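You operate a simulated robot arm through the tools that you are given. There is no shell and no other tool. Be economical: measure what you need, move in short steps, check, and stop when the job is done.

You run a simulated two-armed robot. Do the job below in one go: nothing can be reset, and whatever is moved stays where it is left.

JOB
Pick up the white carton from the top of the small table with one hand, pass it to the other hand and put it on the shelf under the long wooden bench. Set down upright: carton.

It is judged by the outcome, as a careful person would: the job done as asked, and still so three seconds after it is handed in. It fails if anything else is knocked over, pushed out of place, dropped, spilled or broken.

ROBOT AND FRAMES
Two 7-joint arms with two-finger parallel grippers on one trunk, on a base that drives. Base frame: it is fixed to the floor where the robot stands at the start and does not move with it; the origin is under the middle of the robot, x ahead of it, y to its left, z up; the surface under the hand at the start is at about z = 0.72. Units: m, rad, N and s.
The left shoulder is at the start at [0.07, 0.177, 1.07], the right one opposite. With the tool pointing down near the work surface each hand reaches from about 0.26 to 0.72 m from the robot's upright axis, wherever it stands, measured 20 degrees to its own side. Places, roughly: shelf under the long wooden bench [0.7, 2.7, 0.3]. Payload 3.43 kg a hand.
The TCP of each hand is the grasp point between the finger pads, 0.03 m short of the fingertips. In the tool frame z runs along the fingers and y along their closing line. Largest opening 0.094 m; finger width 0.028, thickness 0.01; the body of the gripper, 0.05 by 0.096 m, starts 0.055 m behind the TCP.
Orientation is that of the tool frame in the base frame, as [roll, pitch, yaw] about the fixed x, y, z axes, in that order (R = Rz(yaw) Ry(pitch) Rx(roll)). With the fingers straight down and closing along the base's y, the tool's x points along the base's -x, its y along +y and its z along -z.

CONTROLS
- The arms move only by the tool drive_tool. It takes "left_plan", "right_plan" or both (then of equal length, played together; a hand with none holds still); each is a list of rows, each a list of 6 numbers: the shift along the tool's x, y, z in units of 40 mm (1.0 is 40 mm), then the turn, a rotation vector about the tool's x, y, z in units of 8 degrees (1.0 is 8 degrees). In form: [[tx, ty, tz, rx, ry, rz], ...]. A call has 1 to 20 rows; each row shifts and turns the commanded pose from where the row before left it, along the tool's axes as they then stand. "left_fingers" and "right_fingers" are, for a hand that has rows, the opening, from 0 (shut) to 1 (fully open), set as the call begins (left out, the last holds). A call with a number of a shift or a turn outside -1 to 1 is refused whole. A row lasts 0.2 s, in which the tool goes at most 0.05 m and 0.15 rad; a call with a longer step from one row to the next is refused whole, and so is a gripper value outside its range. A pose out of reach is approached as far as the arm can. The call stops where the force on the tool passes 40 N (or 10 N more than at its start, if that is more) or the arm is blocked; 0.2 s more then pass. Each finger travels about 0.153 m/s and halts on what it meets, pressing with about 44 N; the grip force reading is that of the motor and also rises with nothing between the fingers. The clock runs only during rows and for 0.2 s after the last one: add rows that do not move to give the fingers time. It gives the time, the measured TCP pose, the force on the tool (base axes), the opening and the grip force at its end, in the units of the frame above (readings bear some noise), with the torque about the TCP (base axes, N m) and any sound that the robot's microphone picked up, and new pictures: "show" is both (left out), scene, wrist or none (wrist: the cameras of the hands that moved).
- Cameras (640 x 400 px; columns grow to the right, rows downward): "scene" is now at [0.1285, -0.0124, 1.3711]; the picture's right is [-0.14, -0.99, 0.00], its down [-0.73, 0.10, -0.67] and it looks along [0.67, -0.09, -0.74] (base axes); focal length 278 px, centre (320, 200). "left" rides on the left gripper at [0.076, -0.014, -0.102] in its tool frame; the picture's right is [0.18, 0.98, 0.00], its down [-0.75, 0.14, -0.64] and it looks along [-0.63, 0.12, 0.77] (tool axes); focal length 243 px, centre (320, 200). "right" rides on the right gripper at [0.076, 0.014, -0.103] in its tool frame; the picture's right is [-0.18, 0.98, 0.00], its down [-0.75, -0.14, -0.64] and it looks along [-0.63, -0.12, 0.77] (tool axes); focal length 243 px, centre (320, 200). There is no depth. A picture from a camera that has moved, and an enlarged one, comes with that camera's place and axes in the base frame and with its lens.
- move_column(by): slides the trunk up (or, below 0, down) by that many m; the arms and the scene camera ride with it, the base frame stays. It gives what a move gives, with no picture.
- drive_base(legs): drives the robot by 1 to 6 legs, each [ahead, turn to the left] in m and rad, along the robot's own axes; the way and the turn of a leg run together, so that a leg with both is an arc; at most 1.5 m and 3.142 rad a leg. The arms and the cameras ride along, it lands a little off, and it stops where it bumps. It gives what a move gives, and a new picture of the scene camera.
- aim_head(pan, tilt): turns the head with the scene camera to pan (to the left, within 1.501 rad either way) and tilt (down, from -0.506 to 1.204), counted from straight ahead of the robot. It gives what a move gives, and a new picture of the scene camera.
- inspect(camera, box): a new picture of the part [left, top, right, bottom] of that camera's present view, enlarged. No time passes.
- finish_job(): hands the job in; it is judged then, once.

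Work in short steps. Places have to be worked out from the pictures, the camera data and where the tool is seen: move nearer, look again, correct. Check each grasp and each placing, and mend what went wrong. You have 120 turns and 260 pictures in all, those below and enlarged ones among them. Open the grippers and draw the arms clear of the work before you hand the job in, unless the task says otherwise; then end with one line.

The tools are called after "Emit:" as a command line: name --argument value ..., lists and objects as JSON in quotes. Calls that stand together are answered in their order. drive_tool: Moves the arms, as the interface text tells. Its arguments: {"type":"object","properties":{"left_plan":{"type":"array"},"left_fingers":{"type":"number"},"right_plan":{"type":"array"},"right_fingers":{"type":"number"},"show":{"type":"string","enum":["both","scene","wrist","none"]}},"required":[]} The other tools are called the same way: move_column (by) slides the trunk up or down; drive_base (legs) drives the base; aim_head (pan, tilt) turns the head that bears the scene camera; inspect (camera, box) takes an enlarged picture of a part of a camera's view; finish_job () hands the job in.

At the start:

```text
clock: 0.0
left_tcp_pos: [0.5437, 0.1611, 1.0288]
left_ee_rot: [3.142, -0.001, -3.141]
left_contact_force: [-0.5, 0.3, 1.0]
left_ft_torque: [0.02, -0.01, -0.03]
left_gripper_width: 0.0936
left_gripper_force: 0.1
right_tcp_pos: [0.3824, -0.1855, 0.9982]
right_ee_rot: [3.14, 0.001, -3.14]
right_contact_force: [0.9, 0.3, -0.2]
right_ft_torque: [0.0, 0.0, 0.04]
right_gripper_width: 0.094
right_gripper_force: 0.2
trunk travel left (down, up): [-0.65, 0.19]
robot x, y, heading: [-0.002, -0.0019, -0.005]
head pan, tilt: [-0.138, 0.831]
```

scene: 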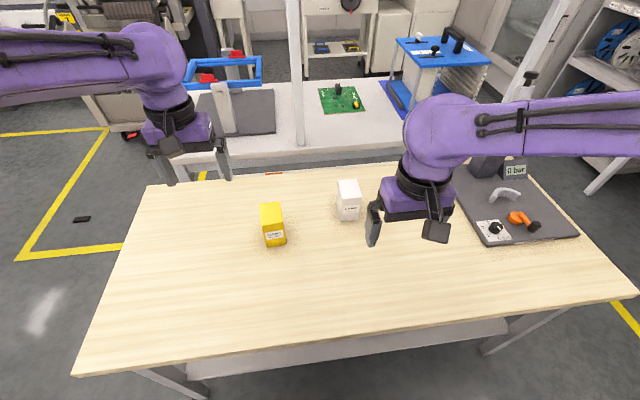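
right: 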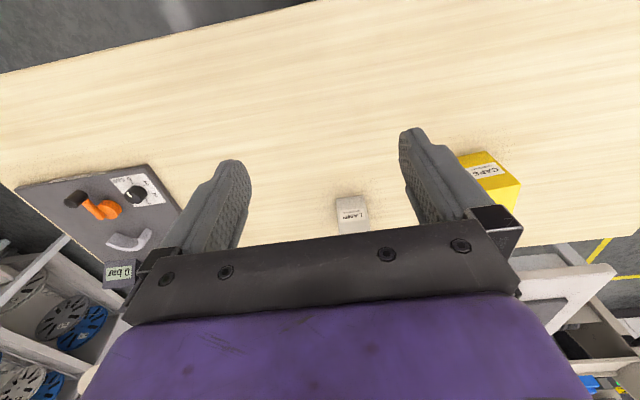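
left: 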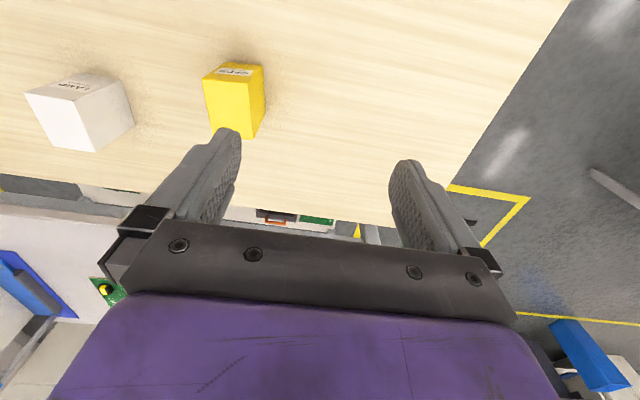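

The white carton seems to be on this table at about (0.63, -0.17). First I'll look closely at it, then look left to the bench.

Emit:
inspect --camera "scene" --box '[240, 160, 400, 260]'

Emit:
aim_head --pan 1.3 --tilt 0.4

```text
4.00 times, centred on (320, 210) of scene
camera zoom: at [0.1285, -0.0124, 1.3711], right [-0.14, -0.99, 0.0], down [-0.73, 0.1, -0.67], along [0.67, -0.09, -0.74], focal length 1110 px, centre (320, 160)
```

zoom: 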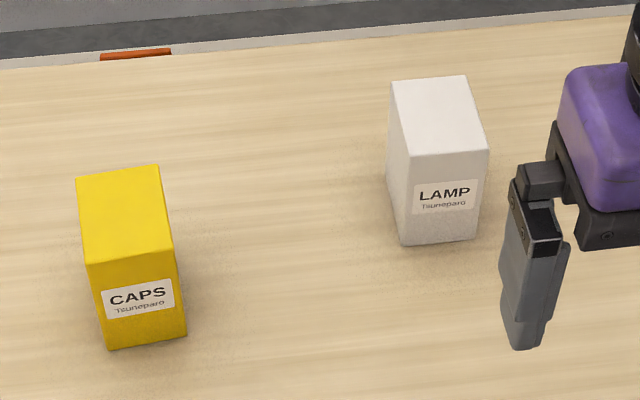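

```text
clock: 1.6
left_tcp_pos: [0.5419, 0.1606, 1.0297]
left_ee_rot: [3.141, -0.001, -3.141]
left_contact_force: [0.1, -0.3, 1.0]
left_ft_torque: [0.02, -0.04, 0.0]
left_gripper_width: 0.0942
left_gripper_force: 0.1
right_tcp_pos: [0.3813, -0.1841, 0.9972]
right_ee_rot: [3.139, 0.002, -3.14]
right_contact_force: [-0.4, 0.0, 0.6]
right_ft_torque: [-0.01, -0.01, -0.01]
right_gripper_width: 0.0939
right_gripper_force: 0.0
trunk travel left (down, up): [-0.65, 0.19]
robot x, y, heading: [-0.0009, 0.002, 0.001]
head pan, tilt: [1.3, 0.4]
camera scene: at [0.0749, 0.0877, 1.4086], right [0.96, -0.27, 0.0], down [-0.1, -0.38, -0.92], along [0.25, 0.89, -0.39], focal length 278 px, centre (320, 200)
```

scene: 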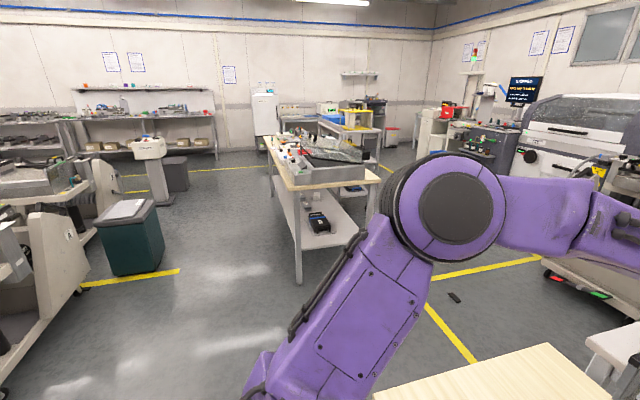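

The bench runs away along y, with its near end at about y≈1.8 and its left side at x≈0.38. I'll zoom in on its shelf.

Emit:
inspect --camera "scene" --box '[240, 120, 400, 300]'

Emit:
aim_head --pan -0.14 --tilt 0.85

```text
2.22 times, centred on (320, 210) of scene
camera zoom: at [0.0749, 0.0877, 1.4086], right [0.96, -0.27, 0.0], down [-0.1, -0.38, -0.92], along [0.25, 0.89, -0.39], focal length 617 px, centre (320, 178)
```

zoom: 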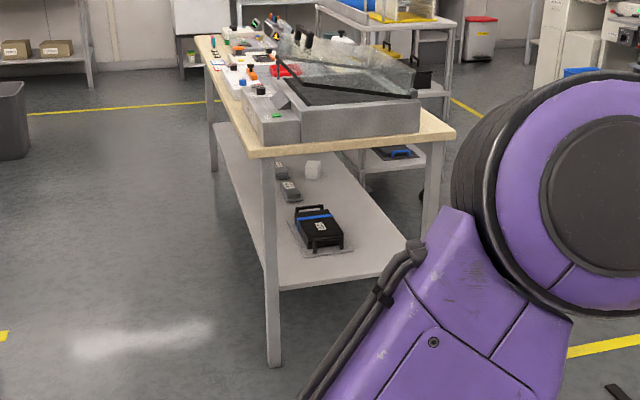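

```text
clock: 3.1
left_tcp_pos: [0.5422, 0.1607, 1.0295]
left_ee_rot: [-3.14, 0.0, -3.141]
left_contact_force: [0.5, 0.0, -0.1]
left_ft_torque: [-0.01, -0.03, 0.04]
left_gripper_width: 0.0941
left_gripper_force: 0.0
right_tcp_pos: [0.3822, -0.1846, 0.9973]
right_ee_rot: [3.138, 0.001, -3.139]
right_contact_force: [0.0, 0.6, 0.4]
right_ft_torque: [0.01, 0.0, 0.03]
right_gripper_width: 0.0941
right_gripper_force: 0.1
trunk travel left (down, up): [-0.65, 0.19]
robot x, y, heading: [0.0013, 0.0024, -0.002]
head pan, tilt: [-0.14, 0.85]
camera scene: at [0.1275, -0.0124, 1.3695], right [-0.14, -0.99, 0.0], down [-0.74, 0.1, -0.66], along [0.65, -0.09, -0.75], focal length 278 px, centre (320, 200)
```

scene: 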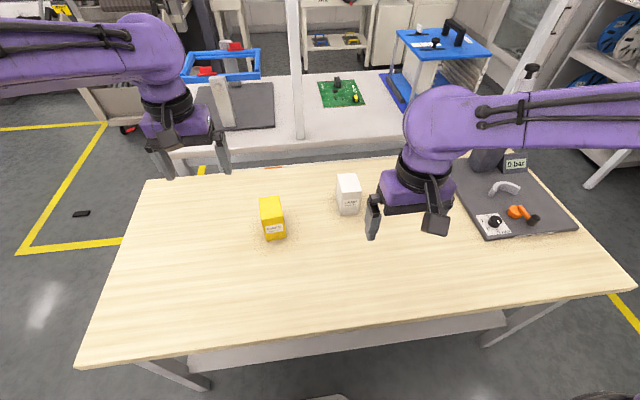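

The right hand goes above the carton at about (0.662, -0.168, 0.90), fingers open, closing along y.

Emit:
drive_tool --right_plan '[[-1, 0.06, 0, 0, 0, 0], [-1, 0.06, 0, 0, 0, 0], [-1, 0.06, 0, 0, 0, 0], [-1, 0.06, 0.4, 0, 0, 0], [-1, 0.06, 0.6, 0, 0, 0], [-1, 0.06, 0.6, 0, 0, 0], [-1, 0.06, 0.6, 0, 0, 0], [0, 0, 0, 0, 0, 0]]' --right_fingers 1

```text
clock: 4.9
left_tcp_pos: [0.5414, 0.1601, 1.0306]
left_ee_rot: [-3.141, 0.002, 3.141]
left_contact_force: [0.4, 0.8, 1.0]
left_ft_torque: [-0.03, -0.02, 0.02]
left_gripper_width: 0.0942
left_gripper_force: 0.0
right_tcp_pos: [0.662, -0.1675, 0.9105]
right_ee_rot: [3.14, 0.0, -3.14]
right_contact_force: [-0.3, -0.5, 1.1]
right_ft_torque: [0.02, -0.03, -0.04]
right_gripper_width: 0.0942
right_gripper_force: 0.1
trunk travel left (down, up): [-0.65, 0.19]
robot x, y, heading: [-0.0039, 0.0026, -0.002]
head pan, tilt: [-0.14, 0.85]
camera scene: at [0.1258, -0.0124, 1.3697], right [-0.14, -0.99, 0.0], down [-0.74, 0.1, -0.66], along [0.65, -0.09, -0.75], focal length 278 px, centre (320, 200)
camera right: at [0.5854, -0.152, 1.0131], right [0.18, 0.98, 0.0], down [0.75, -0.14, 0.64], along [0.63, -0.12, -0.77], focal length 243 px, centre (320, 200)
```

scene: 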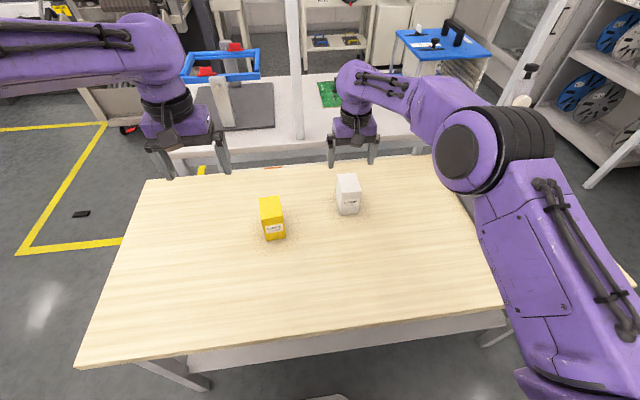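
right: 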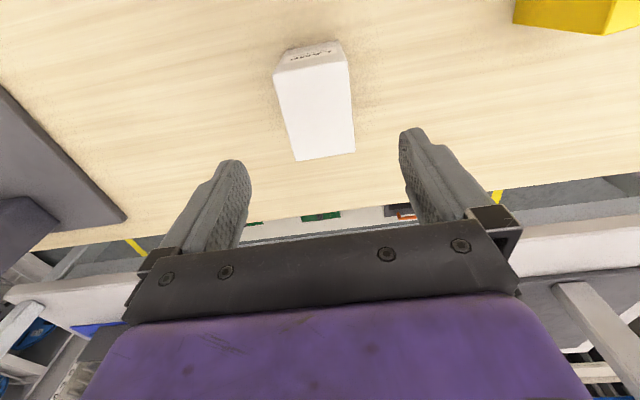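

Both views put the carton's centre at (0.659, -0.168) and its top at 0.815, so the hand is centred. I descend to TCP z≈0.769.

Emit:
drive_tool --right_plan '[[0.05, 0, 0.8, 0, 0, 0], [0, 0, 0.8, 0, 0, 0], [0, 0, 0.6, 0, 0, 0], [0, 0, 0.5, 0, 0, 0], [0, 0, 0.45, 0, 0, 0], [0, 0, 0.37, 0, 0, 0], [0, 0, 0, 0, 0, 0]]' --right_fingers 1

```text
clock: 6.5
left_tcp_pos: [0.5425, 0.1609, 1.03]
left_ee_rot: [3.141, 0.001, -3.14]
left_contact_force: [0.7, -0.6, -1.1]
left_ft_torque: [0.0, 0.01, -0.01]
left_gripper_width: 0.0937
left_gripper_force: 0.2
right_tcp_pos: [0.6599, -0.1662, 0.7685]
right_ee_rot: [3.139, 0.002, -3.14]
right_contact_force: [0.1, -0.3, -0.3]
right_ft_torque: [0.02, -0.02, -0.03]
right_gripper_width: 0.0938
right_gripper_force: 0.0
trunk travel left (down, up): [-0.65, 0.19]
robot x, y, heading: [0.0001, 0.0006, -0.003]
head pan, tilt: [-0.14, 0.85]
camera scene: at [0.1273, -0.0123, 1.3695], right [-0.14, -0.99, 0.0], down [-0.74, 0.1, -0.66], along [0.65, -0.09, -0.75], focal length 278 px, centre (320, 200)
camera right: at [0.5843, -0.1516, 0.8712], right [0.18, 0.98, 0.0], down [0.75, -0.14, 0.64], along [0.63, -0.12, -0.77], focal length 243 px, centre (320, 200)
```

scene: 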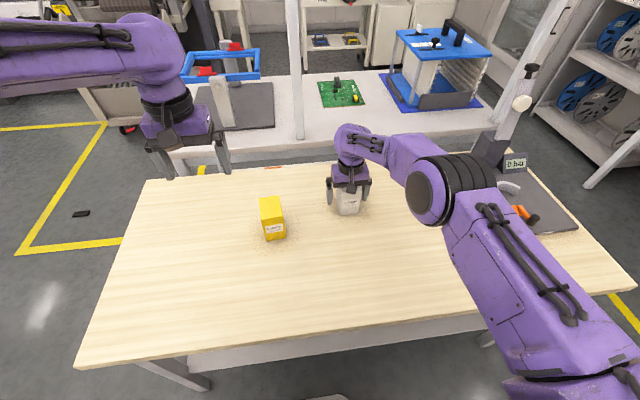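
right: 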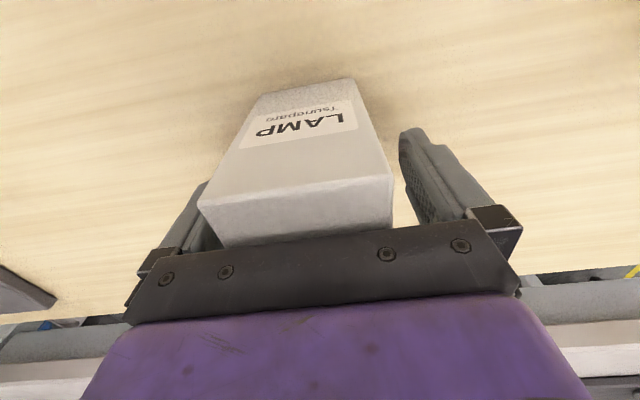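

The carton is between the fingers, sitting slightly toward −y. I shift 4 mm that way and close.

Emit:
drive_tool --right_plan '[[0, -0.1, 0, 0, 0, 0]]' --right_fingers 1 --show "none"

Emit:
drive_tool --right_plan '[[0, 0, 0, 0, 0, 0], [0, 0, 0, 0, 0, 0], [0, 0, 0, 0, 0, 0], [0, 0, 0, 0, 0, 0]]' --right_fingers 0 --show "wrist"

```text
clock: 6.9
left_tcp_pos: [0.5434, 0.1603, 1.0303]
left_ee_rot: [3.141, 0.0, 3.141]
left_contact_force: [-0.7, 0.4, 0.4]
left_ft_torque: [-0.03, 0.02, 0.01]
left_gripper_width: 0.094
left_gripper_force: 0.0
right_tcp_pos: [0.6601, -0.1719, 0.7691]
right_ee_rot: [3.139, 0.001, -3.139]
right_contact_force: [0.0, 0.9, -0.3]
right_ft_torque: [0.01, -0.02, 0.0]
right_gripper_width: 0.0937
right_gripper_force: 0.1
trunk travel left (down, up): [-0.65, 0.19]
robot x, y, heading: [-0.0004, 0.0014, 0.003]
head pan, tilt: [-0.14, 0.85]
```

```text
clock: 7.9
left_tcp_pos: [0.543, 0.1616, 1.0303]
left_ee_rot: [3.141, -0.001, 3.141]
left_contact_force: [-0.4, 0.1, -0.7]
left_ft_torque: [-0.01, 0.0, -0.01]
left_gripper_width: 0.0942
left_gripper_force: 0.0
right_tcp_pos: [0.6599, -0.1714, 0.7703]
right_ee_rot: [3.139, 0.002, -3.141]
right_contact_force: [0.3, 0.4, 0.5]
right_ft_torque: [-0.02, 0.0, -0.02]
right_gripper_width: 0.0599
right_gripper_force: 43.5
trunk travel left (down, up): [-0.65, 0.19]
robot x, y, heading: [0.0024, -0.0007, -0.004]
head pan, tilt: [-0.14, 0.85]
camera right: at [0.5844, -0.1558, 0.8716], right [0.18, 0.98, 0.0], down [0.75, -0.14, 0.64], along [0.63, -0.12, -0.77], focal length 243 px, centre (320, 200)
```

right: 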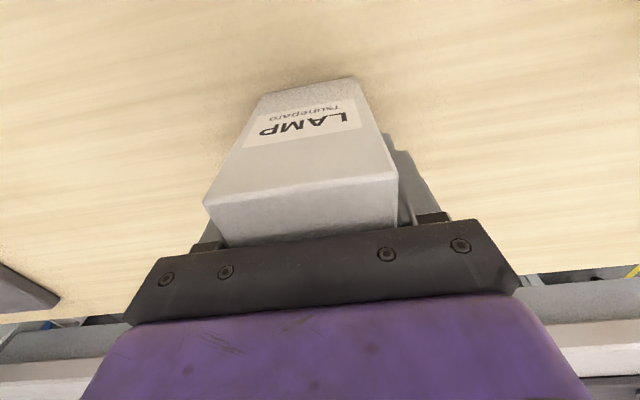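

The grip holds: width 0.060 with 43 N. I lift straight up by 0.2 m and then check.

Emit:
drive_tool --right_plan '[[0, 0, -0.3, 0, 0, 0], [0, 0, -0.7, 0, 0, 0], [0, 0, -1, 0, 0, 0], [0, 0, -1, 0, 0, 0], [0, 0, -1, 0, 0, 0], [0, 0, -1, 0, 0, 0], [0, 0, 0, 0, 0, 0]]' --right_fingers 0

```text
clock: 9.5
left_tcp_pos: [0.5434, 0.1609, 1.0295]
left_ee_rot: [-3.141, -0.002, -3.141]
left_contact_force: [0.2, 0.7, -0.5]
left_ft_torque: [0.0, -0.01, 0.03]
left_gripper_width: 0.0939
left_gripper_force: 0.0
right_tcp_pos: [0.6612, -0.1717, 0.9693]
right_ee_rot: [3.14, 0.001, -3.141]
right_contact_force: [0.1, -0.4, -1.6]
right_ft_torque: [0.01, -0.01, -0.05]
right_gripper_width: 0.0597
right_gripper_force: 44.5
trunk travel left (down, up): [-0.65, 0.19]
robot x, y, heading: [0.0, -0.0012, -0.001]
head pan, tilt: [-0.14, 0.85]
camera scene: at [0.1284, -0.0126, 1.3694], right [-0.14, -0.99, 0.0], down [-0.74, 0.1, -0.66], along [0.65, -0.09, -0.75], focal length 278 px, centre (320, 200)
camera right: at [0.5852, -0.1564, 1.0714], right [0.18, 0.98, 0.0], down [0.75, -0.14, 0.64], along [0.63, -0.12, -0.77], focal length 243 px, centre (320, 200)
```

scene: 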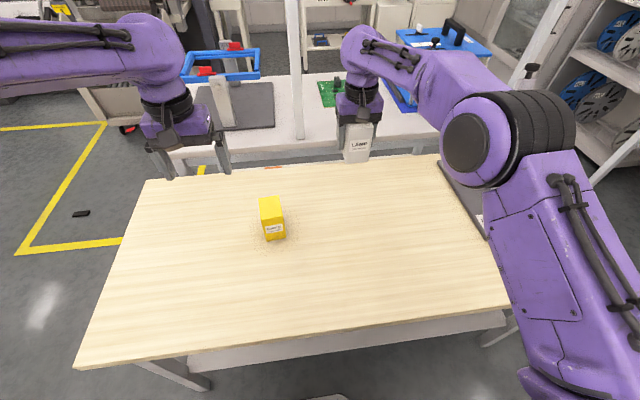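
right: 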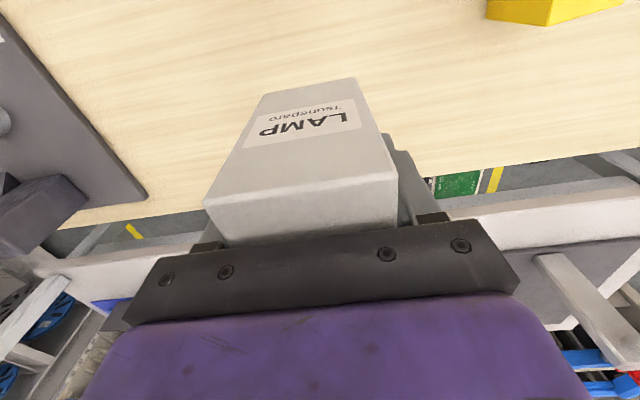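

The carton is held and light, about 0.2 kg. Next I turn the left hand about its axis by −135°, so its camera ends on top, to test the wrist range before pitching it forward.

Emit:
drive_tool --left_plan '[[0, 0, 0, 0, 0, -1], [0, 0, 0, 0, 0, -1], [0, 0, 0, 0, 0, -1], [0, 0, 0, 0, 0, -1], [0, 0, 0, 0, 0, -1], [0, 0, 0, 0, 0, -1], [0, 0, 0, 0, 0, -1], [0, 0, 0, 0, 0, -1], [0, 0, 0, 0, 0, -1], [0, 0, 0, 0, 0, -1], [0, 0, 0, 0, 0, -1], [0, 0, 0, 0, 0, -1], [0, 0, 0, 0, 0, -1], [0, 0, 0, 0, 0, -1], [0, 0, 0, 0, 0, -1], [0, 0, 0, 0, 0, -1], [0, 0, 0, 0, 0, -0.875], [0, 0, 0, 0, 0, 0]]' --left_fingers 1 --show "scene"

```text
clock: 13.3
left_tcp_pos: [0.5437, 0.161, 1.0295]
left_ee_rot: [-3.142, -0.002, -0.785]
left_contact_force: [-0.7, 0.5, -0.2]
left_ft_torque: [-0.03, -0.01, 0.01]
left_gripper_width: 0.094
left_gripper_force: 0.0
right_tcp_pos: [0.6595, -0.1709, 0.9691]
right_ee_rot: [3.138, 0.0, 3.141]
right_contact_force: [-0.6, -0.2, -0.7]
right_ft_torque: [0.0, -0.01, 0.0]
right_gripper_width: 0.0596
right_gripper_force: 44.0
trunk travel left (down, up): [-0.65, 0.19]
robot x, y, heading: [0.0008, -0.0029, 0.001]
head pan, tilt: [-0.14, 0.85]
camera scene: at [0.1278, -0.0124, 1.3695], right [-0.14, -0.99, 0.0], down [-0.74, 0.1, -0.66], along [0.65, -0.09, -0.75], focal length 278 px, centre (320, 200)
```

scene: 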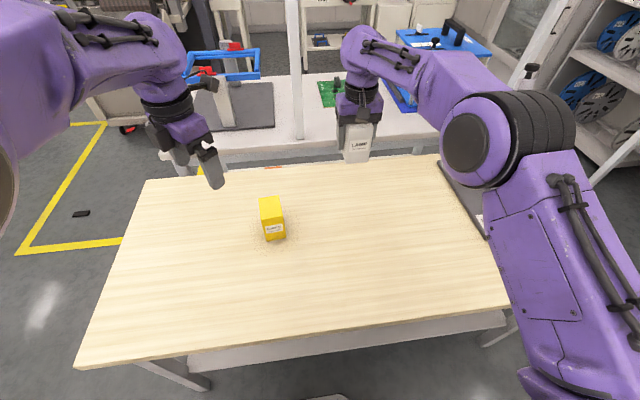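

The roll worked. Now I pitch the left fingers forward by about 74°, so they point along the −45° heading and 16° below horizontal.

Emit:
drive_tool --left_plan '[[0, 0, 0, 0, 1, 0], [0, 0, 0, 0, 1, 0], [0, 0, 0, 0, 1, 0], [0, 0, 0, 0, 1, 0], [0, 0, 0, 0, 1, 0], [0, 0, 0, 0, 1, 0], [0, 0, 0, 0, 1, 0], [0, 0, 0, 0, 1, 0], [0, 0, 0, 0, 1, 0], [0, 0, 0, 0, 0.25, 0], [0, 0, 0, 0, 0, 0]]' --left_fingers 1

```text
clock: 15.7
left_tcp_pos: [0.5422, 0.1625, 1.0295]
left_ee_rot: [-3.141, -1.292, -0.785]
left_contact_force: [-0.5, -0.4, 0.2]
left_ft_torque: [0.03, 0.0, 0.0]
left_gripper_width: 0.0941
left_gripper_force: 0.0
right_tcp_pos: [0.6607, -0.171, 0.9697]
right_ee_rot: [3.14, 0.0, -3.141]
right_contact_force: [0.1, 0.3, -0.6]
right_ft_torque: [0.01, 0.0, -0.01]
right_gripper_width: 0.0597
right_gripper_force: 43.7
trunk travel left (down, up): [-0.65, 0.19]
robot x, y, heading: [-0.0017, 0.0056, -0.006]
head pan, tilt: [-0.14, 0.85]
camera scene: at [0.1278, -0.0122, 1.3695], right [-0.14, -0.99, 0.0], down [-0.74, 0.1, -0.66], along [0.65, -0.09, -0.75], focal length 278 px, centre (320, 200)
camera left: at [0.4979, 0.2255, 1.1323], right [-0.66, -0.73, 0.18], down [-0.68, 0.48, -0.55], along [0.32, -0.48, -0.82], focal length 243 px, centre (320, 200)
```

scene: 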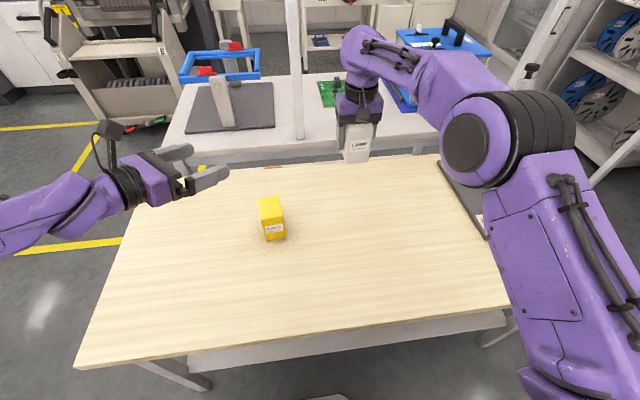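
left: 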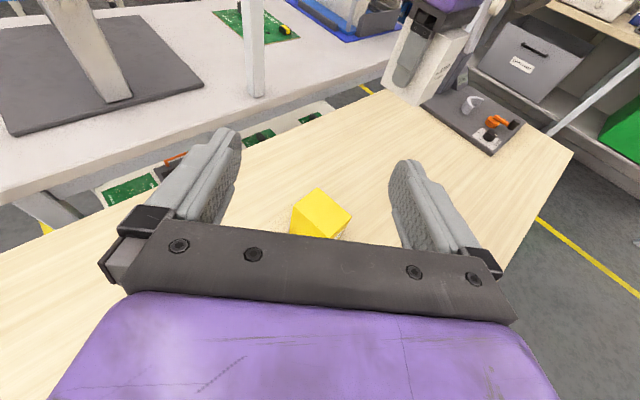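

The left hand reached that pose. The right hand now moves the carton to about (0.60, −0.08) with TCP z 1.0 and turns it 45° CCW, so the free faces line up with the left fingers.

Emit:
drive_tool --right_plan '[[0.5, 0.76, -0.25, 0, 0, 0], [0.5, 0.76, -0.25, 0, 0, 0], [0.5, 0.76, -0.25, 0, 0, 0], [0, 0, 0, 0, 0, -0.9375], [0, 0, 0, 0, 0, -0.9375], [0, 0, 0, 0, 0, -0.9375], [0, 0, 0, 0, 0, -0.9375], [0, 0, 0, 0, 0, -0.9375], [0, 0, 0, 0, 0, -0.9375], [0, 0, 0, 0, 0, 0]]' --right_fingers 0

```text
clock: 17.9
left_tcp_pos: [0.5417, 0.1612, 1.0308]
left_ee_rot: [3.141, -1.293, -0.787]
left_contact_force: [0.2, -0.7, -0.7]
left_ft_torque: [-0.02, -0.02, 0.03]
left_gripper_width: 0.0941
left_gripper_force: 0.0
right_tcp_pos: [0.5993, -0.0809, 0.9978]
right_ee_rot: [-3.14, 0.001, -2.352]
right_contact_force: [-0.6, 0.6, -1.4]
right_ft_torque: [-0.02, 0.02, 0.01]
right_gripper_width: 0.0597
right_gripper_force: 44.0
trunk travel left (down, up): [-0.65, 0.19]
robot x, y, heading: [-0.0022, -0.0024, -0.0]
head pan, tilt: [-0.14, 0.85]
camera scene: at [0.1277, -0.0122, 1.3695], right [-0.14, -0.99, 0.0], down [-0.74, 0.1, -0.66], along [0.65, -0.09, -0.75], focal length 278 px, centre (320, 200)
camera right: at [0.5365, -0.1231, 1.1009], right [-0.57, 0.82, 0.0], down [0.63, 0.43, 0.64], along [0.53, 0.37, -0.77], focal length 243 px, centre (320, 200)
```

scene: 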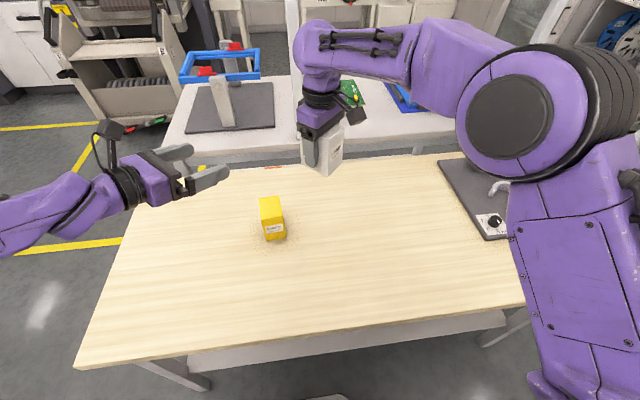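
right: 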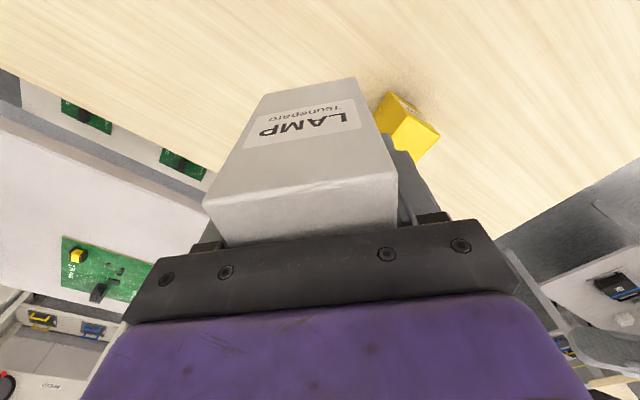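

The carton is at about (0.599, −0.081) with its bottom at z≈0.948. I bring the left hand to a pre-grasp pose on the approach line, 0.13 m short.

Emit:
drive_tool --left_plan '[[0.11, 0.815, 0.385, 0, 0, 0], [0.11, 0.815, 0.385, 0, 0, 0], [0.11, 0.815, 0.385, 0, 0, 0], [0.11, 0.815, 0.385, 0, 0, 0], [0, 0, 0, 0, 0, 0]]' --left_fingers 1

Emit:
inspect --camera "scene" --box '[140, 70, 400, 230]'

```text
clock: 19.1
left_tcp_pos: [0.4964, 0.0233, 1.0305]
left_ee_rot: [3.139, -1.294, -0.781]
left_contact_force: [0.0, -0.6, -0.1]
left_ft_torque: [0.02, 0.01, -0.03]
left_gripper_width: 0.0941
left_gripper_force: 0.0
right_tcp_pos: [0.5996, -0.0794, 0.9988]
right_ee_rot: [3.141, 0.002, -2.354]
right_contact_force: [0.5, 0.2, -0.3]
right_ft_torque: [-0.04, -0.01, 0.0]
right_gripper_width: 0.0593
right_gripper_force: 44.3
trunk travel left (down, up): [-0.65, 0.19]
robot x, y, heading: [-0.0014, 0.0033, 0.0]
head pan, tilt: [-0.14, 0.85]
camera scene: at [0.1274, -0.0113, 1.3695], right [-0.14, -0.99, 0.0], down [-0.74, 0.1, -0.66], along [0.65, -0.09, -0.75], focal length 278 px, centre (320, 200)
camera left: at [0.4513, 0.0881, 1.1316], right [-0.66, -0.73, 0.18], down [-0.68, 0.48, -0.55], along [0.31, -0.48, -0.82], focal length 243 px, centre (320, 200)
```

scene: 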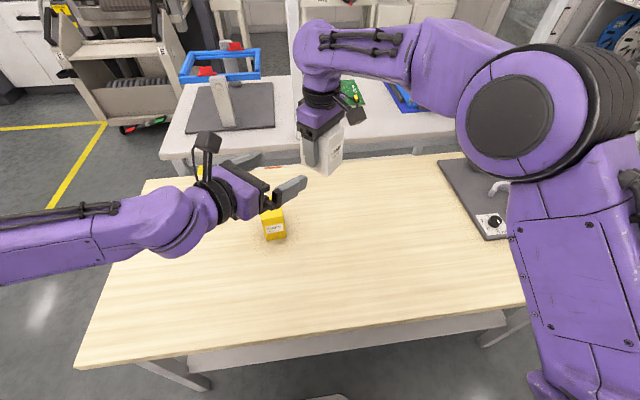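
left: 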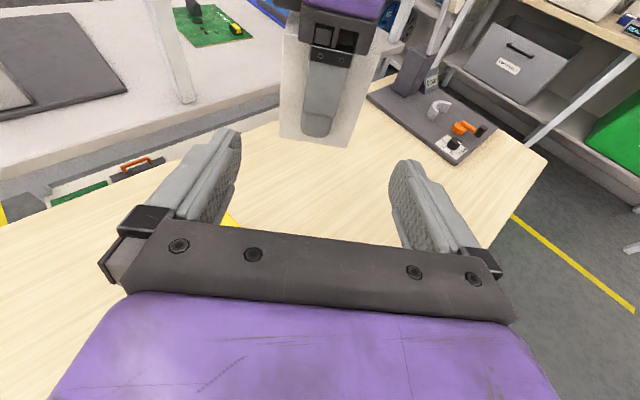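

```text
2.46 times, centred on (270, 150) of scene
camera zoom: at [0.1274, -0.0113, 1.3695], right [-0.14, -0.99, 0.0], down [-0.74, 0.1, -0.66], along [0.65, -0.09, -0.75], focal length 683 px, centre (443, 323)
```

zoom: 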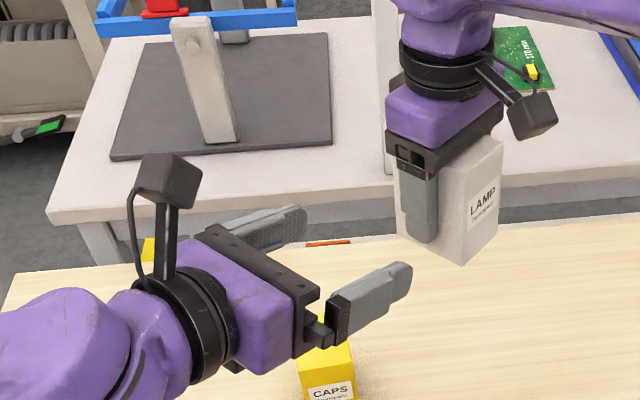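

The alignment is good, within about 3 mm laterally. I advance 0.10 m along the tool and check again.

Emit:
drive_tool --left_plan '[[0, 0.05, 0.8, 0, 0, 0], [0, 0, 0.7, 0, 0, 0], [0, 0, 0.5, 0, 0, 0], [0, 0, 0.5, 0, 0, 0], [0, 0, 0, 0, 0, 0]]' --left_fingers 1 --show "wrist"

Emit:
inspect --camera "scene" --box '[180, 70, 400, 220]'

```text
clock: 20.3
left_tcp_pos: [0.5617, -0.0447, 1.0017]
left_ee_rot: [3.139, -1.29, -0.782]
left_contact_force: [-0.3, -1.2, 0.3]
left_ft_torque: [-0.01, -0.02, 0.06]
left_gripper_width: 0.0942
left_gripper_force: 0.0
right_tcp_pos: [0.6001, -0.0789, 0.9984]
right_ee_rot: [-3.141, 0.004, -2.355]
right_contact_force: [-0.2, 0.1, -1.0]
right_ft_torque: [-0.03, 0.01, 0.03]
right_gripper_width: 0.0597
right_gripper_force: 43.9
trunk travel left (down, up): [-0.65, 0.19]
robot x, y, heading: [0.0003, -0.0004, -0.002]
head pan, tilt: [-0.14, 0.85]
camera left: at [0.5183, 0.0182, 1.1042], right [-0.66, -0.73, 0.18], down [-0.68, 0.48, -0.55], along [0.31, -0.48, -0.82], focal length 243 px, centre (320, 200)
```

left: 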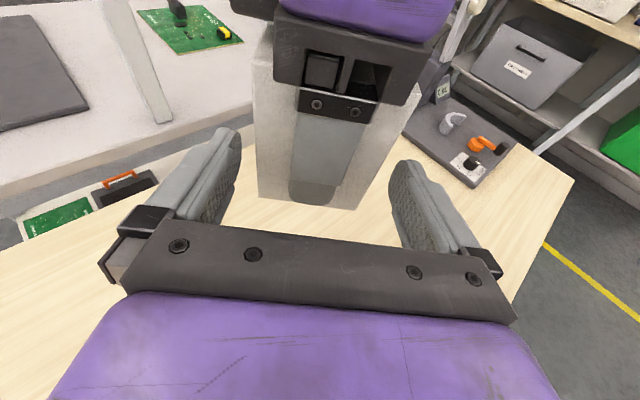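

```text
2.67 times, centred on (290, 145) of scene
camera zoom: at [0.1271, -0.0118, 1.3696], right [-0.14, -0.99, 0.0], down [-0.74, 0.1, -0.66], along [0.65, -0.09, -0.75], focal length 740 px, centre (400, 347)
```

zoom: 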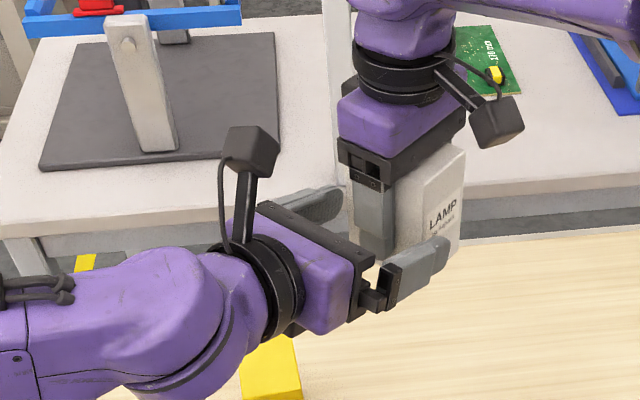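

It is centred within 1 mm. I make the final advance of 37 mm, slowly.

Emit:
drive_tool --left_plan '[[0, 0, 0.3, 0, 0, 0], [0, 0, 0.3, 0, 0, 0], [0, 0, 0.32, 0, 0, 0], [0, 0, 0, 0, 0, 0]]' --left_fingers 1 --show "wrist"

Emit:
inspect --camera "scene" --box '[180, 70, 400, 220]'

```text
clock: 21.3
left_tcp_pos: [0.589, -0.0707, 0.9928]
left_ee_rot: [-3.141, -1.291, -0.787]
left_contact_force: [-0.4, -0.5, 0.5]
left_ft_torque: [-0.04, -0.01, 0.0]
left_gripper_width: 0.0939
left_gripper_force: 0.1
right_tcp_pos: [0.6001, -0.0795, 0.9984]
right_ee_rot: [3.141, 0.002, -2.357]
right_contact_force: [-0.4, 0.1, -1.4]
right_ft_torque: [-0.04, -0.01, 0.0]
right_gripper_width: 0.0597
right_gripper_force: 44.2
trunk travel left (down, up): [-0.65, 0.19]
robot x, y, heading: [0.0027, 0.0051, 0.001]
head pan, tilt: [-0.14, 0.85]
camera left: at [0.5433, -0.0065, 1.0948], right [-0.66, -0.73, 0.18], down [-0.68, 0.48, -0.55], along [0.31, -0.48, -0.82], focal length 243 px, centre (320, 200)
```

left: 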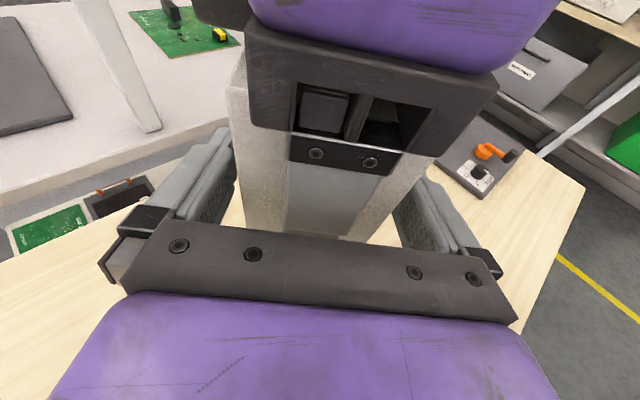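

```text
2.67 times, centred on (290, 145) of scene
camera zoom: at [0.1274, -0.0121, 1.3695], right [-0.14, -0.99, 0.0], down [-0.74, 0.1, -0.66], along [0.65, -0.09, -0.75], focal length 740 px, centre (400, 347)
```

zoom: 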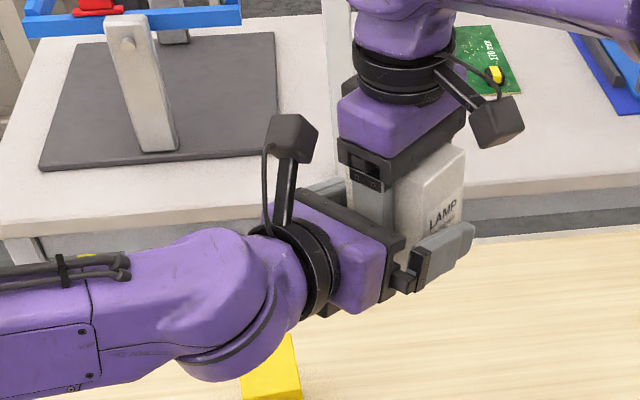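

The carton is between the left fingers. I close the left gripper.

Emit:
drive_tool --left_plan '[[0, 0, 0, 0, 0, 0], [0, 0, 0, 0, 0, 0], [0, 0, 0, 0, 0, 0]]' --left_fingers 0 --show "wrist"

```text
clock: 22.1
left_tcp_pos: [0.5872, -0.0707, 0.9922]
left_ee_rot: [-3.14, -1.292, -0.783]
left_contact_force: [6.1, 0.4, -0.6]
left_ft_torque: [0.18, -0.05, -0.04]
left_gripper_width: 0.0785
left_gripper_force: 43.4
right_tcp_pos: [0.6002, -0.0787, 0.9986]
right_ee_rot: [-3.14, 0.0, -2.354]
right_contact_force: [-7.0, -0.3, 0.7]
right_ft_torque: [-0.18, 0.12, 0.12]
right_gripper_width: 0.0597
right_gripper_force: 43.7
trunk travel left (down, up): [-0.65, 0.19]
robot x, y, heading: [-0.0002, 0.0052, 0.0]
head pan, tilt: [-0.14, 0.85]
camera left: at [0.5439, -0.0062, 1.0945], right [-0.66, -0.73, 0.18], down [-0.68, 0.48, -0.55], along [0.32, -0.48, -0.82], focal length 243 px, centre (320, 200)
```

left: 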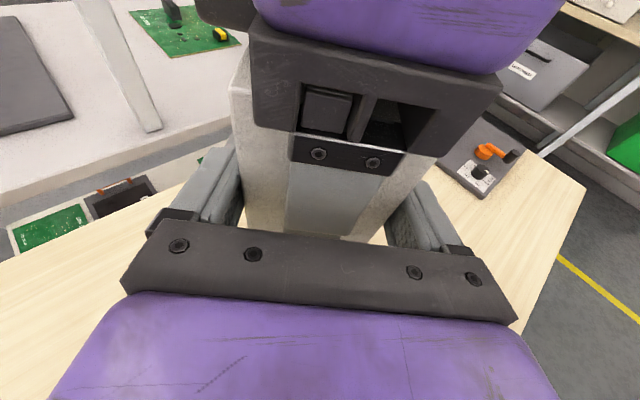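

The left gripper holds at width 0.0785 with 43 N. I open the right partly, to about 0.075, so its finger clears the left palm.

Emit:
drive_tool --right_plan '[[0, 0, 0, 0, 0, 0], [0, 0, 0, 0, 0, 0]]' --right_fingers 0.8 --show "none"

Emit:
drive_tool --right_plan '[[0, 0, -0.4, 0, 0, 0], [0, 0, -0.7, 0, 0, 0], [0, 0, -1, 0, 0, 0], [0, 0, -1, 0, 0, 0], [0, 0, -1, 0, 0, 0], [0, 0, 0, 0, 0, 0]]' --right_fingers 0.8 --show "scene"

```text
clock: 22.7
left_tcp_pos: [0.5891, -0.0709, 0.9914]
left_ee_rot: [-3.141, -1.292, -0.785]
left_contact_force: [0.4, 0.4, -0.3]
left_ft_torque: [0.04, -0.02, 0.02]
left_gripper_width: 0.0789
left_gripper_force: 43.9
right_tcp_pos: [0.6002, -0.0804, 0.9975]
right_ee_rot: [3.141, 0.001, -2.356]
right_contact_force: [0.0, 0.4, 0.2]
right_ft_torque: [0.02, 0.03, 0.01]
right_gripper_width: 0.0751
right_gripper_force: 0.0
trunk travel left (down, up): [-0.65, 0.19]
robot x, y, heading: [-0.003, -0.0026, 0.004]
head pan, tilt: [-0.14, 0.85]
```

```text
clock: 24.1
left_tcp_pos: [0.5882, -0.0714, 0.9918]
left_ee_rot: [3.141, -1.291, -0.786]
left_contact_force: [-0.6, -0.4, -0.2]
left_ft_torque: [0.02, -0.01, -0.03]
left_gripper_width: 0.0788
left_gripper_force: 44.0
right_tcp_pos: [0.6006, -0.0795, 1.1633]
right_ee_rot: [-3.141, 0.001, -2.355]
right_contact_force: [-0.3, 0.1, 0.8]
right_ft_torque: [-0.03, -0.02, 0.02]
right_gripper_width: 0.0751
right_gripper_force: 0.0
trunk travel left (down, up): [-0.65, 0.19]
robot x, y, heading: [-0.002, -0.0004, 0.002]
head pan, tilt: [-0.14, 0.85]
camera scene: at [0.1276, -0.0126, 1.3695], right [-0.14, -0.99, 0.0], down [-0.74, 0.1, -0.66], along [0.65, -0.09, -0.75], focal length 278 px, centre (320, 200)
```

scene: 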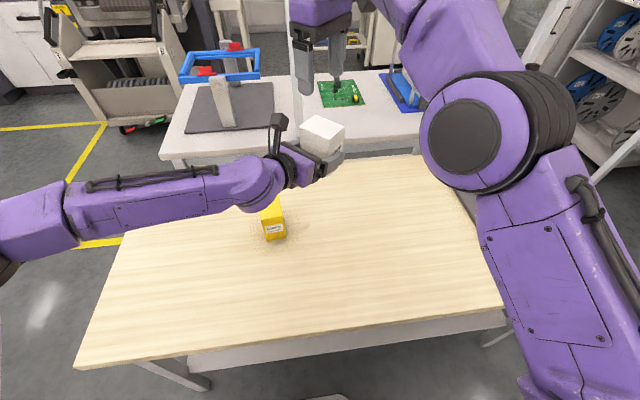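

The handover is done and the carton is upright in the left hand. I retract both arms toward the robot before driving.

Emit:
drive_tool --right_plan '[[0.9, 0.18, 0, 0, 0, 0], [0.9, 0.18, 0, 0, 0, 0], [0.9, 0.18, 0, 0, 0, 0], [0.9, 0.18, 0, 0, 0, 0], [0.9, 0.18, 0, 0, 0, 0], [0.9, 0.18, 0, 0, 0, 0], [0.9, 0.18, 0, 0, 0, 0], [0.9, 0.18, 0, 0, 0, 0]]' --left_plan '[[0.3, 0, 0, 0, 0, 0], [0.3, -0.07, -0.7, 0, 0, 0], [0.1, -0.07, -0.8, 0, 0, 0], [0.1, -0.07, -0.8, 0, 0, 0], [0.1, -0.07, -0.8, 0, 0, 0], [0.1, -0.07, -0.8, 0, 0, 0], [0.1, -0.07, -0.8, 0, 0, 0], [0.1, -0.07, -0.8, 0, 0, 0]]' --left_fingers 0 --right_fingers 0.8

```text
clock: 25.9
left_tcp_pos: [0.4598, 0.0809, 1.0995]
left_ee_rot: [-3.135, -1.29, -0.792]
left_contact_force: [0.0, 0.0, -0.7]
left_ft_torque: [0.04, -0.02, 0.02]
left_gripper_width: 0.079
left_gripper_force: 43.8
right_tcp_pos: [0.3542, -0.2448, 1.1629]
right_ee_rot: [-3.141, 0.004, -2.354]
right_contact_force: [0.4, -0.6, 0.7]
right_ft_torque: [-0.01, 0.0, -0.02]
right_gripper_width: 0.0751
right_gripper_force: 0.1
trunk travel left (down, up): [-0.65, 0.19]
robot x, y, heading: [0.0008, 0.0063, 0.002]
head pan, tilt: [-0.14, 0.85]
camera scene: at [0.1253, -0.0138, 1.3697], right [-0.14, -0.99, 0.0], down [-0.74, 0.11, -0.66], along [0.65, -0.09, -0.75], focal length 278 px, centre (320, 200)
camera right: at [0.2902, -0.2877, 1.2647], right [-0.57, 0.82, 0.0], down [0.63, 0.43, 0.65], along [0.53, 0.36, -0.76], focal length 243 px, centre (320, 200)
camera left: at [0.415, 0.1451, 1.2022], right [-0.66, -0.73, 0.18], down [-0.68, 0.48, -0.55], along [0.32, -0.48, -0.82], focal length 243 px, centre (320, 200)
```

scene: 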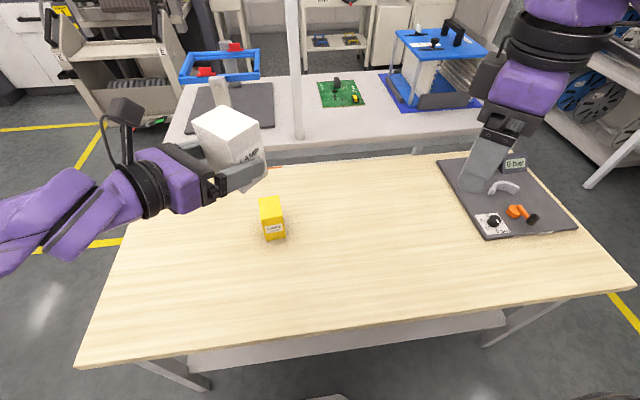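
right: 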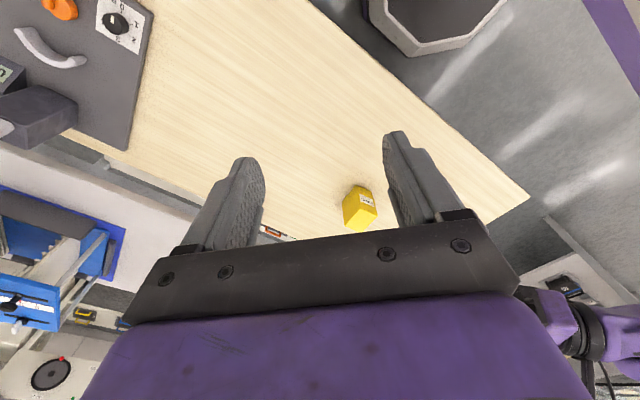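
left: 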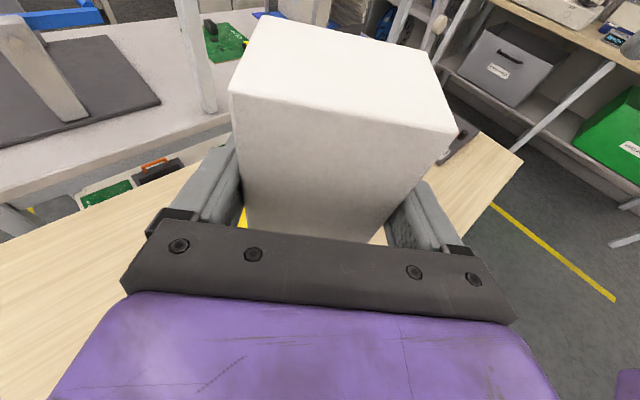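

Both arms are clear. I swing the left hand 45° CCW about the vertical so it points straight ahead, with the carton still upright.

Emit:
drive_tool --left_plan '[[0, 0, 0, 0.9, 0, -0.258], [0, 0, 0, 0.9, 0, -0.258], [0, 0, 0, 0.9, 0, -0.258], [0, 0, 0, 0.9, 0, -0.258], [0, 0, 0, 0.9, 0, -0.258], [0, 0, 0, 0.9, 0, -0.258], [0, -0.5, 0, 0, 0, 0], [0, -0.8, 0, 0, 0, 0], [0, -0.8, 0, 0, 0, 0], [0, -0.6, 0, 0, 0, 0], [0, 0, 0, 0, 0, 0]]' --left_fingers 0

Emit:
aim_head --pan 1.5 --tilt 0.6

```text
clock: 28.3
left_tcp_pos: [0.482, 0.1836, 1.1087]
left_ee_rot: [-3.134, -1.29, -0.006]
left_contact_force: [-0.1, 0.7, -1.3]
left_ft_torque: [-0.01, 0.0, 0.03]
left_gripper_width: 0.0786
left_gripper_force: 43.3
left hand out of reach, approached as far as the arm can: row 8, 9, 10
right_tcp_pos: [0.3571, -0.244, 1.163]
right_ee_rot: [3.141, 0.002, -2.355]
right_contact_force: [0.4, -0.3, -0.1]
right_ft_torque: [0.01, 0.02, 0.0]
right_gripper_width: 0.0752
right_gripper_force: 0.0
trunk travel left (down, up): [-0.65, 0.19]
robot x, y, heading: [0.0011, 0.0001, 0.001]
head pan, tilt: [-0.14, 0.85]
camera scene: at [0.1278, -0.0134, 1.3695], right [-0.14, -0.99, 0.0], down [-0.74, 0.11, -0.66], along [0.65, -0.09, -0.75], focal length 278 px, centre (320, 200)
camera left: at [0.4045, 0.1964, 1.2107], right [0.05, -0.98, 0.18], down [-0.83, -0.14, -0.55], along [0.56, -0.12, -0.82], focal length 243 px, centre (320, 200)
```

scene: 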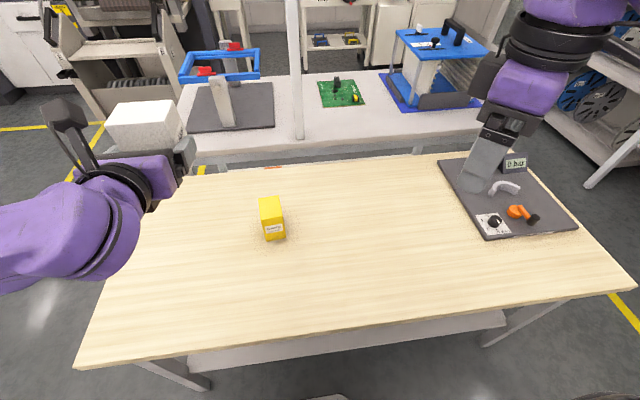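
left: 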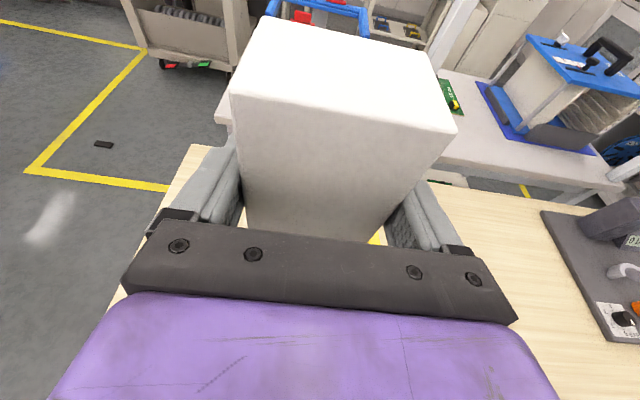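

```text
clock: 30.0
left_tcp_pos: [0.4819, 0.1831, 1.1089]
left_ee_rot: [-3.139, -1.29, -0.003]
left_contact_force: [0.6, 0.5, -0.5]
left_ft_torque: [-0.01, 0.01, 0.02]
left_gripper_width: 0.0786
left_gripper_force: 44.0
right_tcp_pos: [0.356, -0.2429, 1.1625]
right_ee_rot: [3.141, 0.001, -2.353]
right_contact_force: [0.5, 0.1, 0.0]
right_ft_torque: [0.02, 0.01, 0.01]
right_gripper_width: 0.0753
right_gripper_force: 0.0
trunk travel left (down, up): [-0.65, 0.19]
robot x, y, heading: [0.0003, -0.0056, 0.004]
head pan, tilt: [1.499, 0.6]
camera scene: at [0.0566, 0.0867, 1.3904], right [1.0, -0.07, 0.0], down [-0.04, -0.56, -0.82], along [0.06, 0.82, -0.57], focal length 278 px, centre (320, 200)
```

scene: 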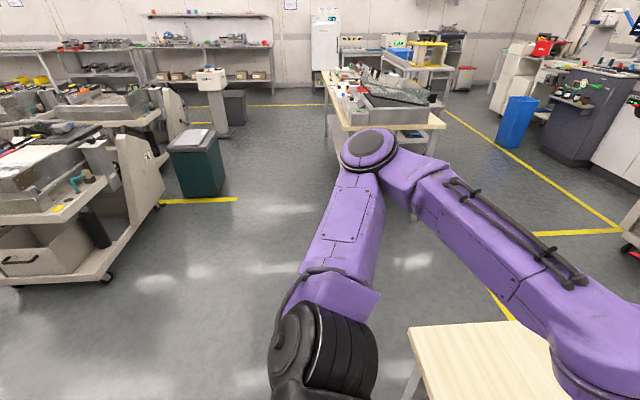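

The left arm hit its limit at y≈0.18, which is fine. The floor to the left is clear, so I back off slightly and turn left toward (−0.3, 2.2).

Emit:
drive_base --legs '[[-0.1, 0], [0, 0.85]]'

Emit:
aim_head --pan 0.4 --tilt 0.5

```text
clock: 33.4
left_tcp_pos: [0.0752, 0.4839, 1.1078]
left_ee_rot: [-3.139, -1.289, 0.854]
left_contact_force: [-0.4, 0.4, -1.5]
left_ft_torque: [0.01, 0.02, -0.01]
left_gripper_width: 0.0788
left_gripper_force: 43.8
right_tcp_pos: [0.3159, 0.1089, 1.161]
right_ee_rot: [3.141, 0.003, -1.5]
right_contact_force: [0.0, 0.5, -0.8]
right_ft_torque: [0.01, -0.03, 0.01]
right_gripper_width: 0.0753
right_gripper_force: 0.1
trunk travel left (down, up): [-0.65, 0.19]
robot x, y, heading: [-0.0997, -0.0001, 0.859]
head pan, tilt: [1.499, 0.6]
camera scene: at [-0.1306, 0.0991, 1.3904], right [0.71, 0.71, 0.0], down [0.4, -0.4, -0.82], along [-0.58, 0.58, -0.57], focal length 278 px, centre (320, 200)
```

scene: 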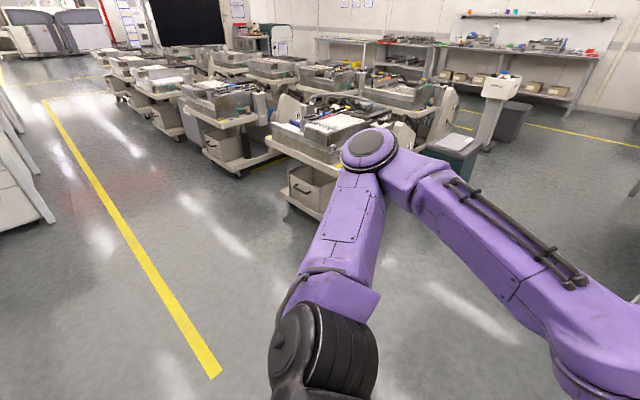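

```text
clock: 34.7
left_tcp_pos: [0.0768, 0.4845, 1.1081]
left_ee_rot: [-3.139, -1.29, 0.853]
left_contact_force: [-0.3, 0.4, 0.0]
left_ft_torque: [-0.02, 0.0, -0.03]
left_gripper_width: 0.0788
left_gripper_force: 44.2
right_tcp_pos: [0.3147, 0.1097, 1.1619]
right_ee_rot: [-3.141, 0.004, -1.5]
right_contact_force: [0.2, -0.3, -0.7]
right_ft_torque: [0.04, 0.01, 0.03]
right_gripper_width: 0.075
right_gripper_force: 0.1
trunk travel left (down, up): [-0.65, 0.19]
robot x, y, heading: [-0.0991, 0.0005, 0.854]
head pan, tilt: [0.4, 0.499]
camera scene: at [-0.0399, 0.123, 1.3995], right [0.95, -0.31, 0.0], down [-0.15, -0.46, -0.88], along [0.27, 0.83, -0.48], focal length 278 px, centre (320, 200)
```

scene: 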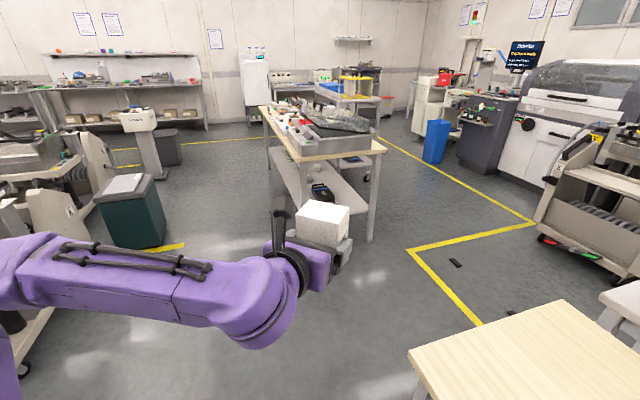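

The way is clear. I turn onto heading ~1.68 and advance 1.2 m.

Emit:
drive_base --legs '[[0, 0.825], [1.2, 0]]'

```text
clock: 43.0
left_tcp_pos: [-0.4842, 1.6497, 1.1079]
left_ee_rot: [-3.141, -1.289, 1.689]
left_contact_force: [0.8, 0.1, -0.5]
left_ft_torque: [-0.05, 0.03, -0.02]
left_gripper_width: 0.0786
left_gripper_force: 43.6
right_tcp_pos: [-0.0455, 1.5792, 1.1636]
right_ee_rot: [3.14, 0.0, -0.661]
right_contact_force: [0.2, 0.9, 0.3]
right_ft_torque: [-0.01, -0.04, 0.0]
right_gripper_width: 0.0754
right_gripper_force: 0.1
trunk travel left (down, up): [-0.65, 0.19]
robot x, y, heading: [-0.2389, 1.1922, 1.698]
head pan, tilt: [0.4, 0.499]
camera scene: at [-0.2946, 1.3226, 1.3995], right [0.87, 0.5, 0.0], down [0.24, -0.42, -0.88], along [-0.44, 0.76, -0.48], focal length 278 px, centre (320, 200)
```

scene: 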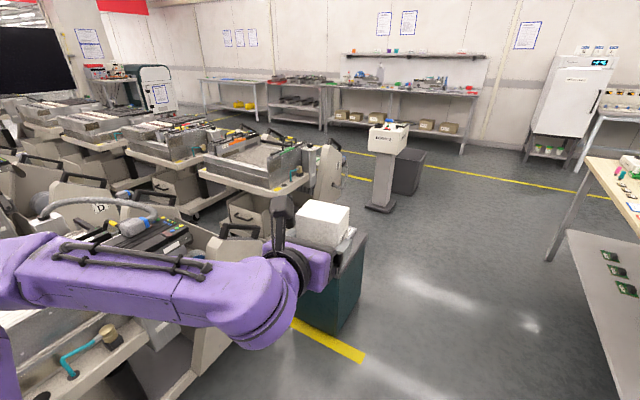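

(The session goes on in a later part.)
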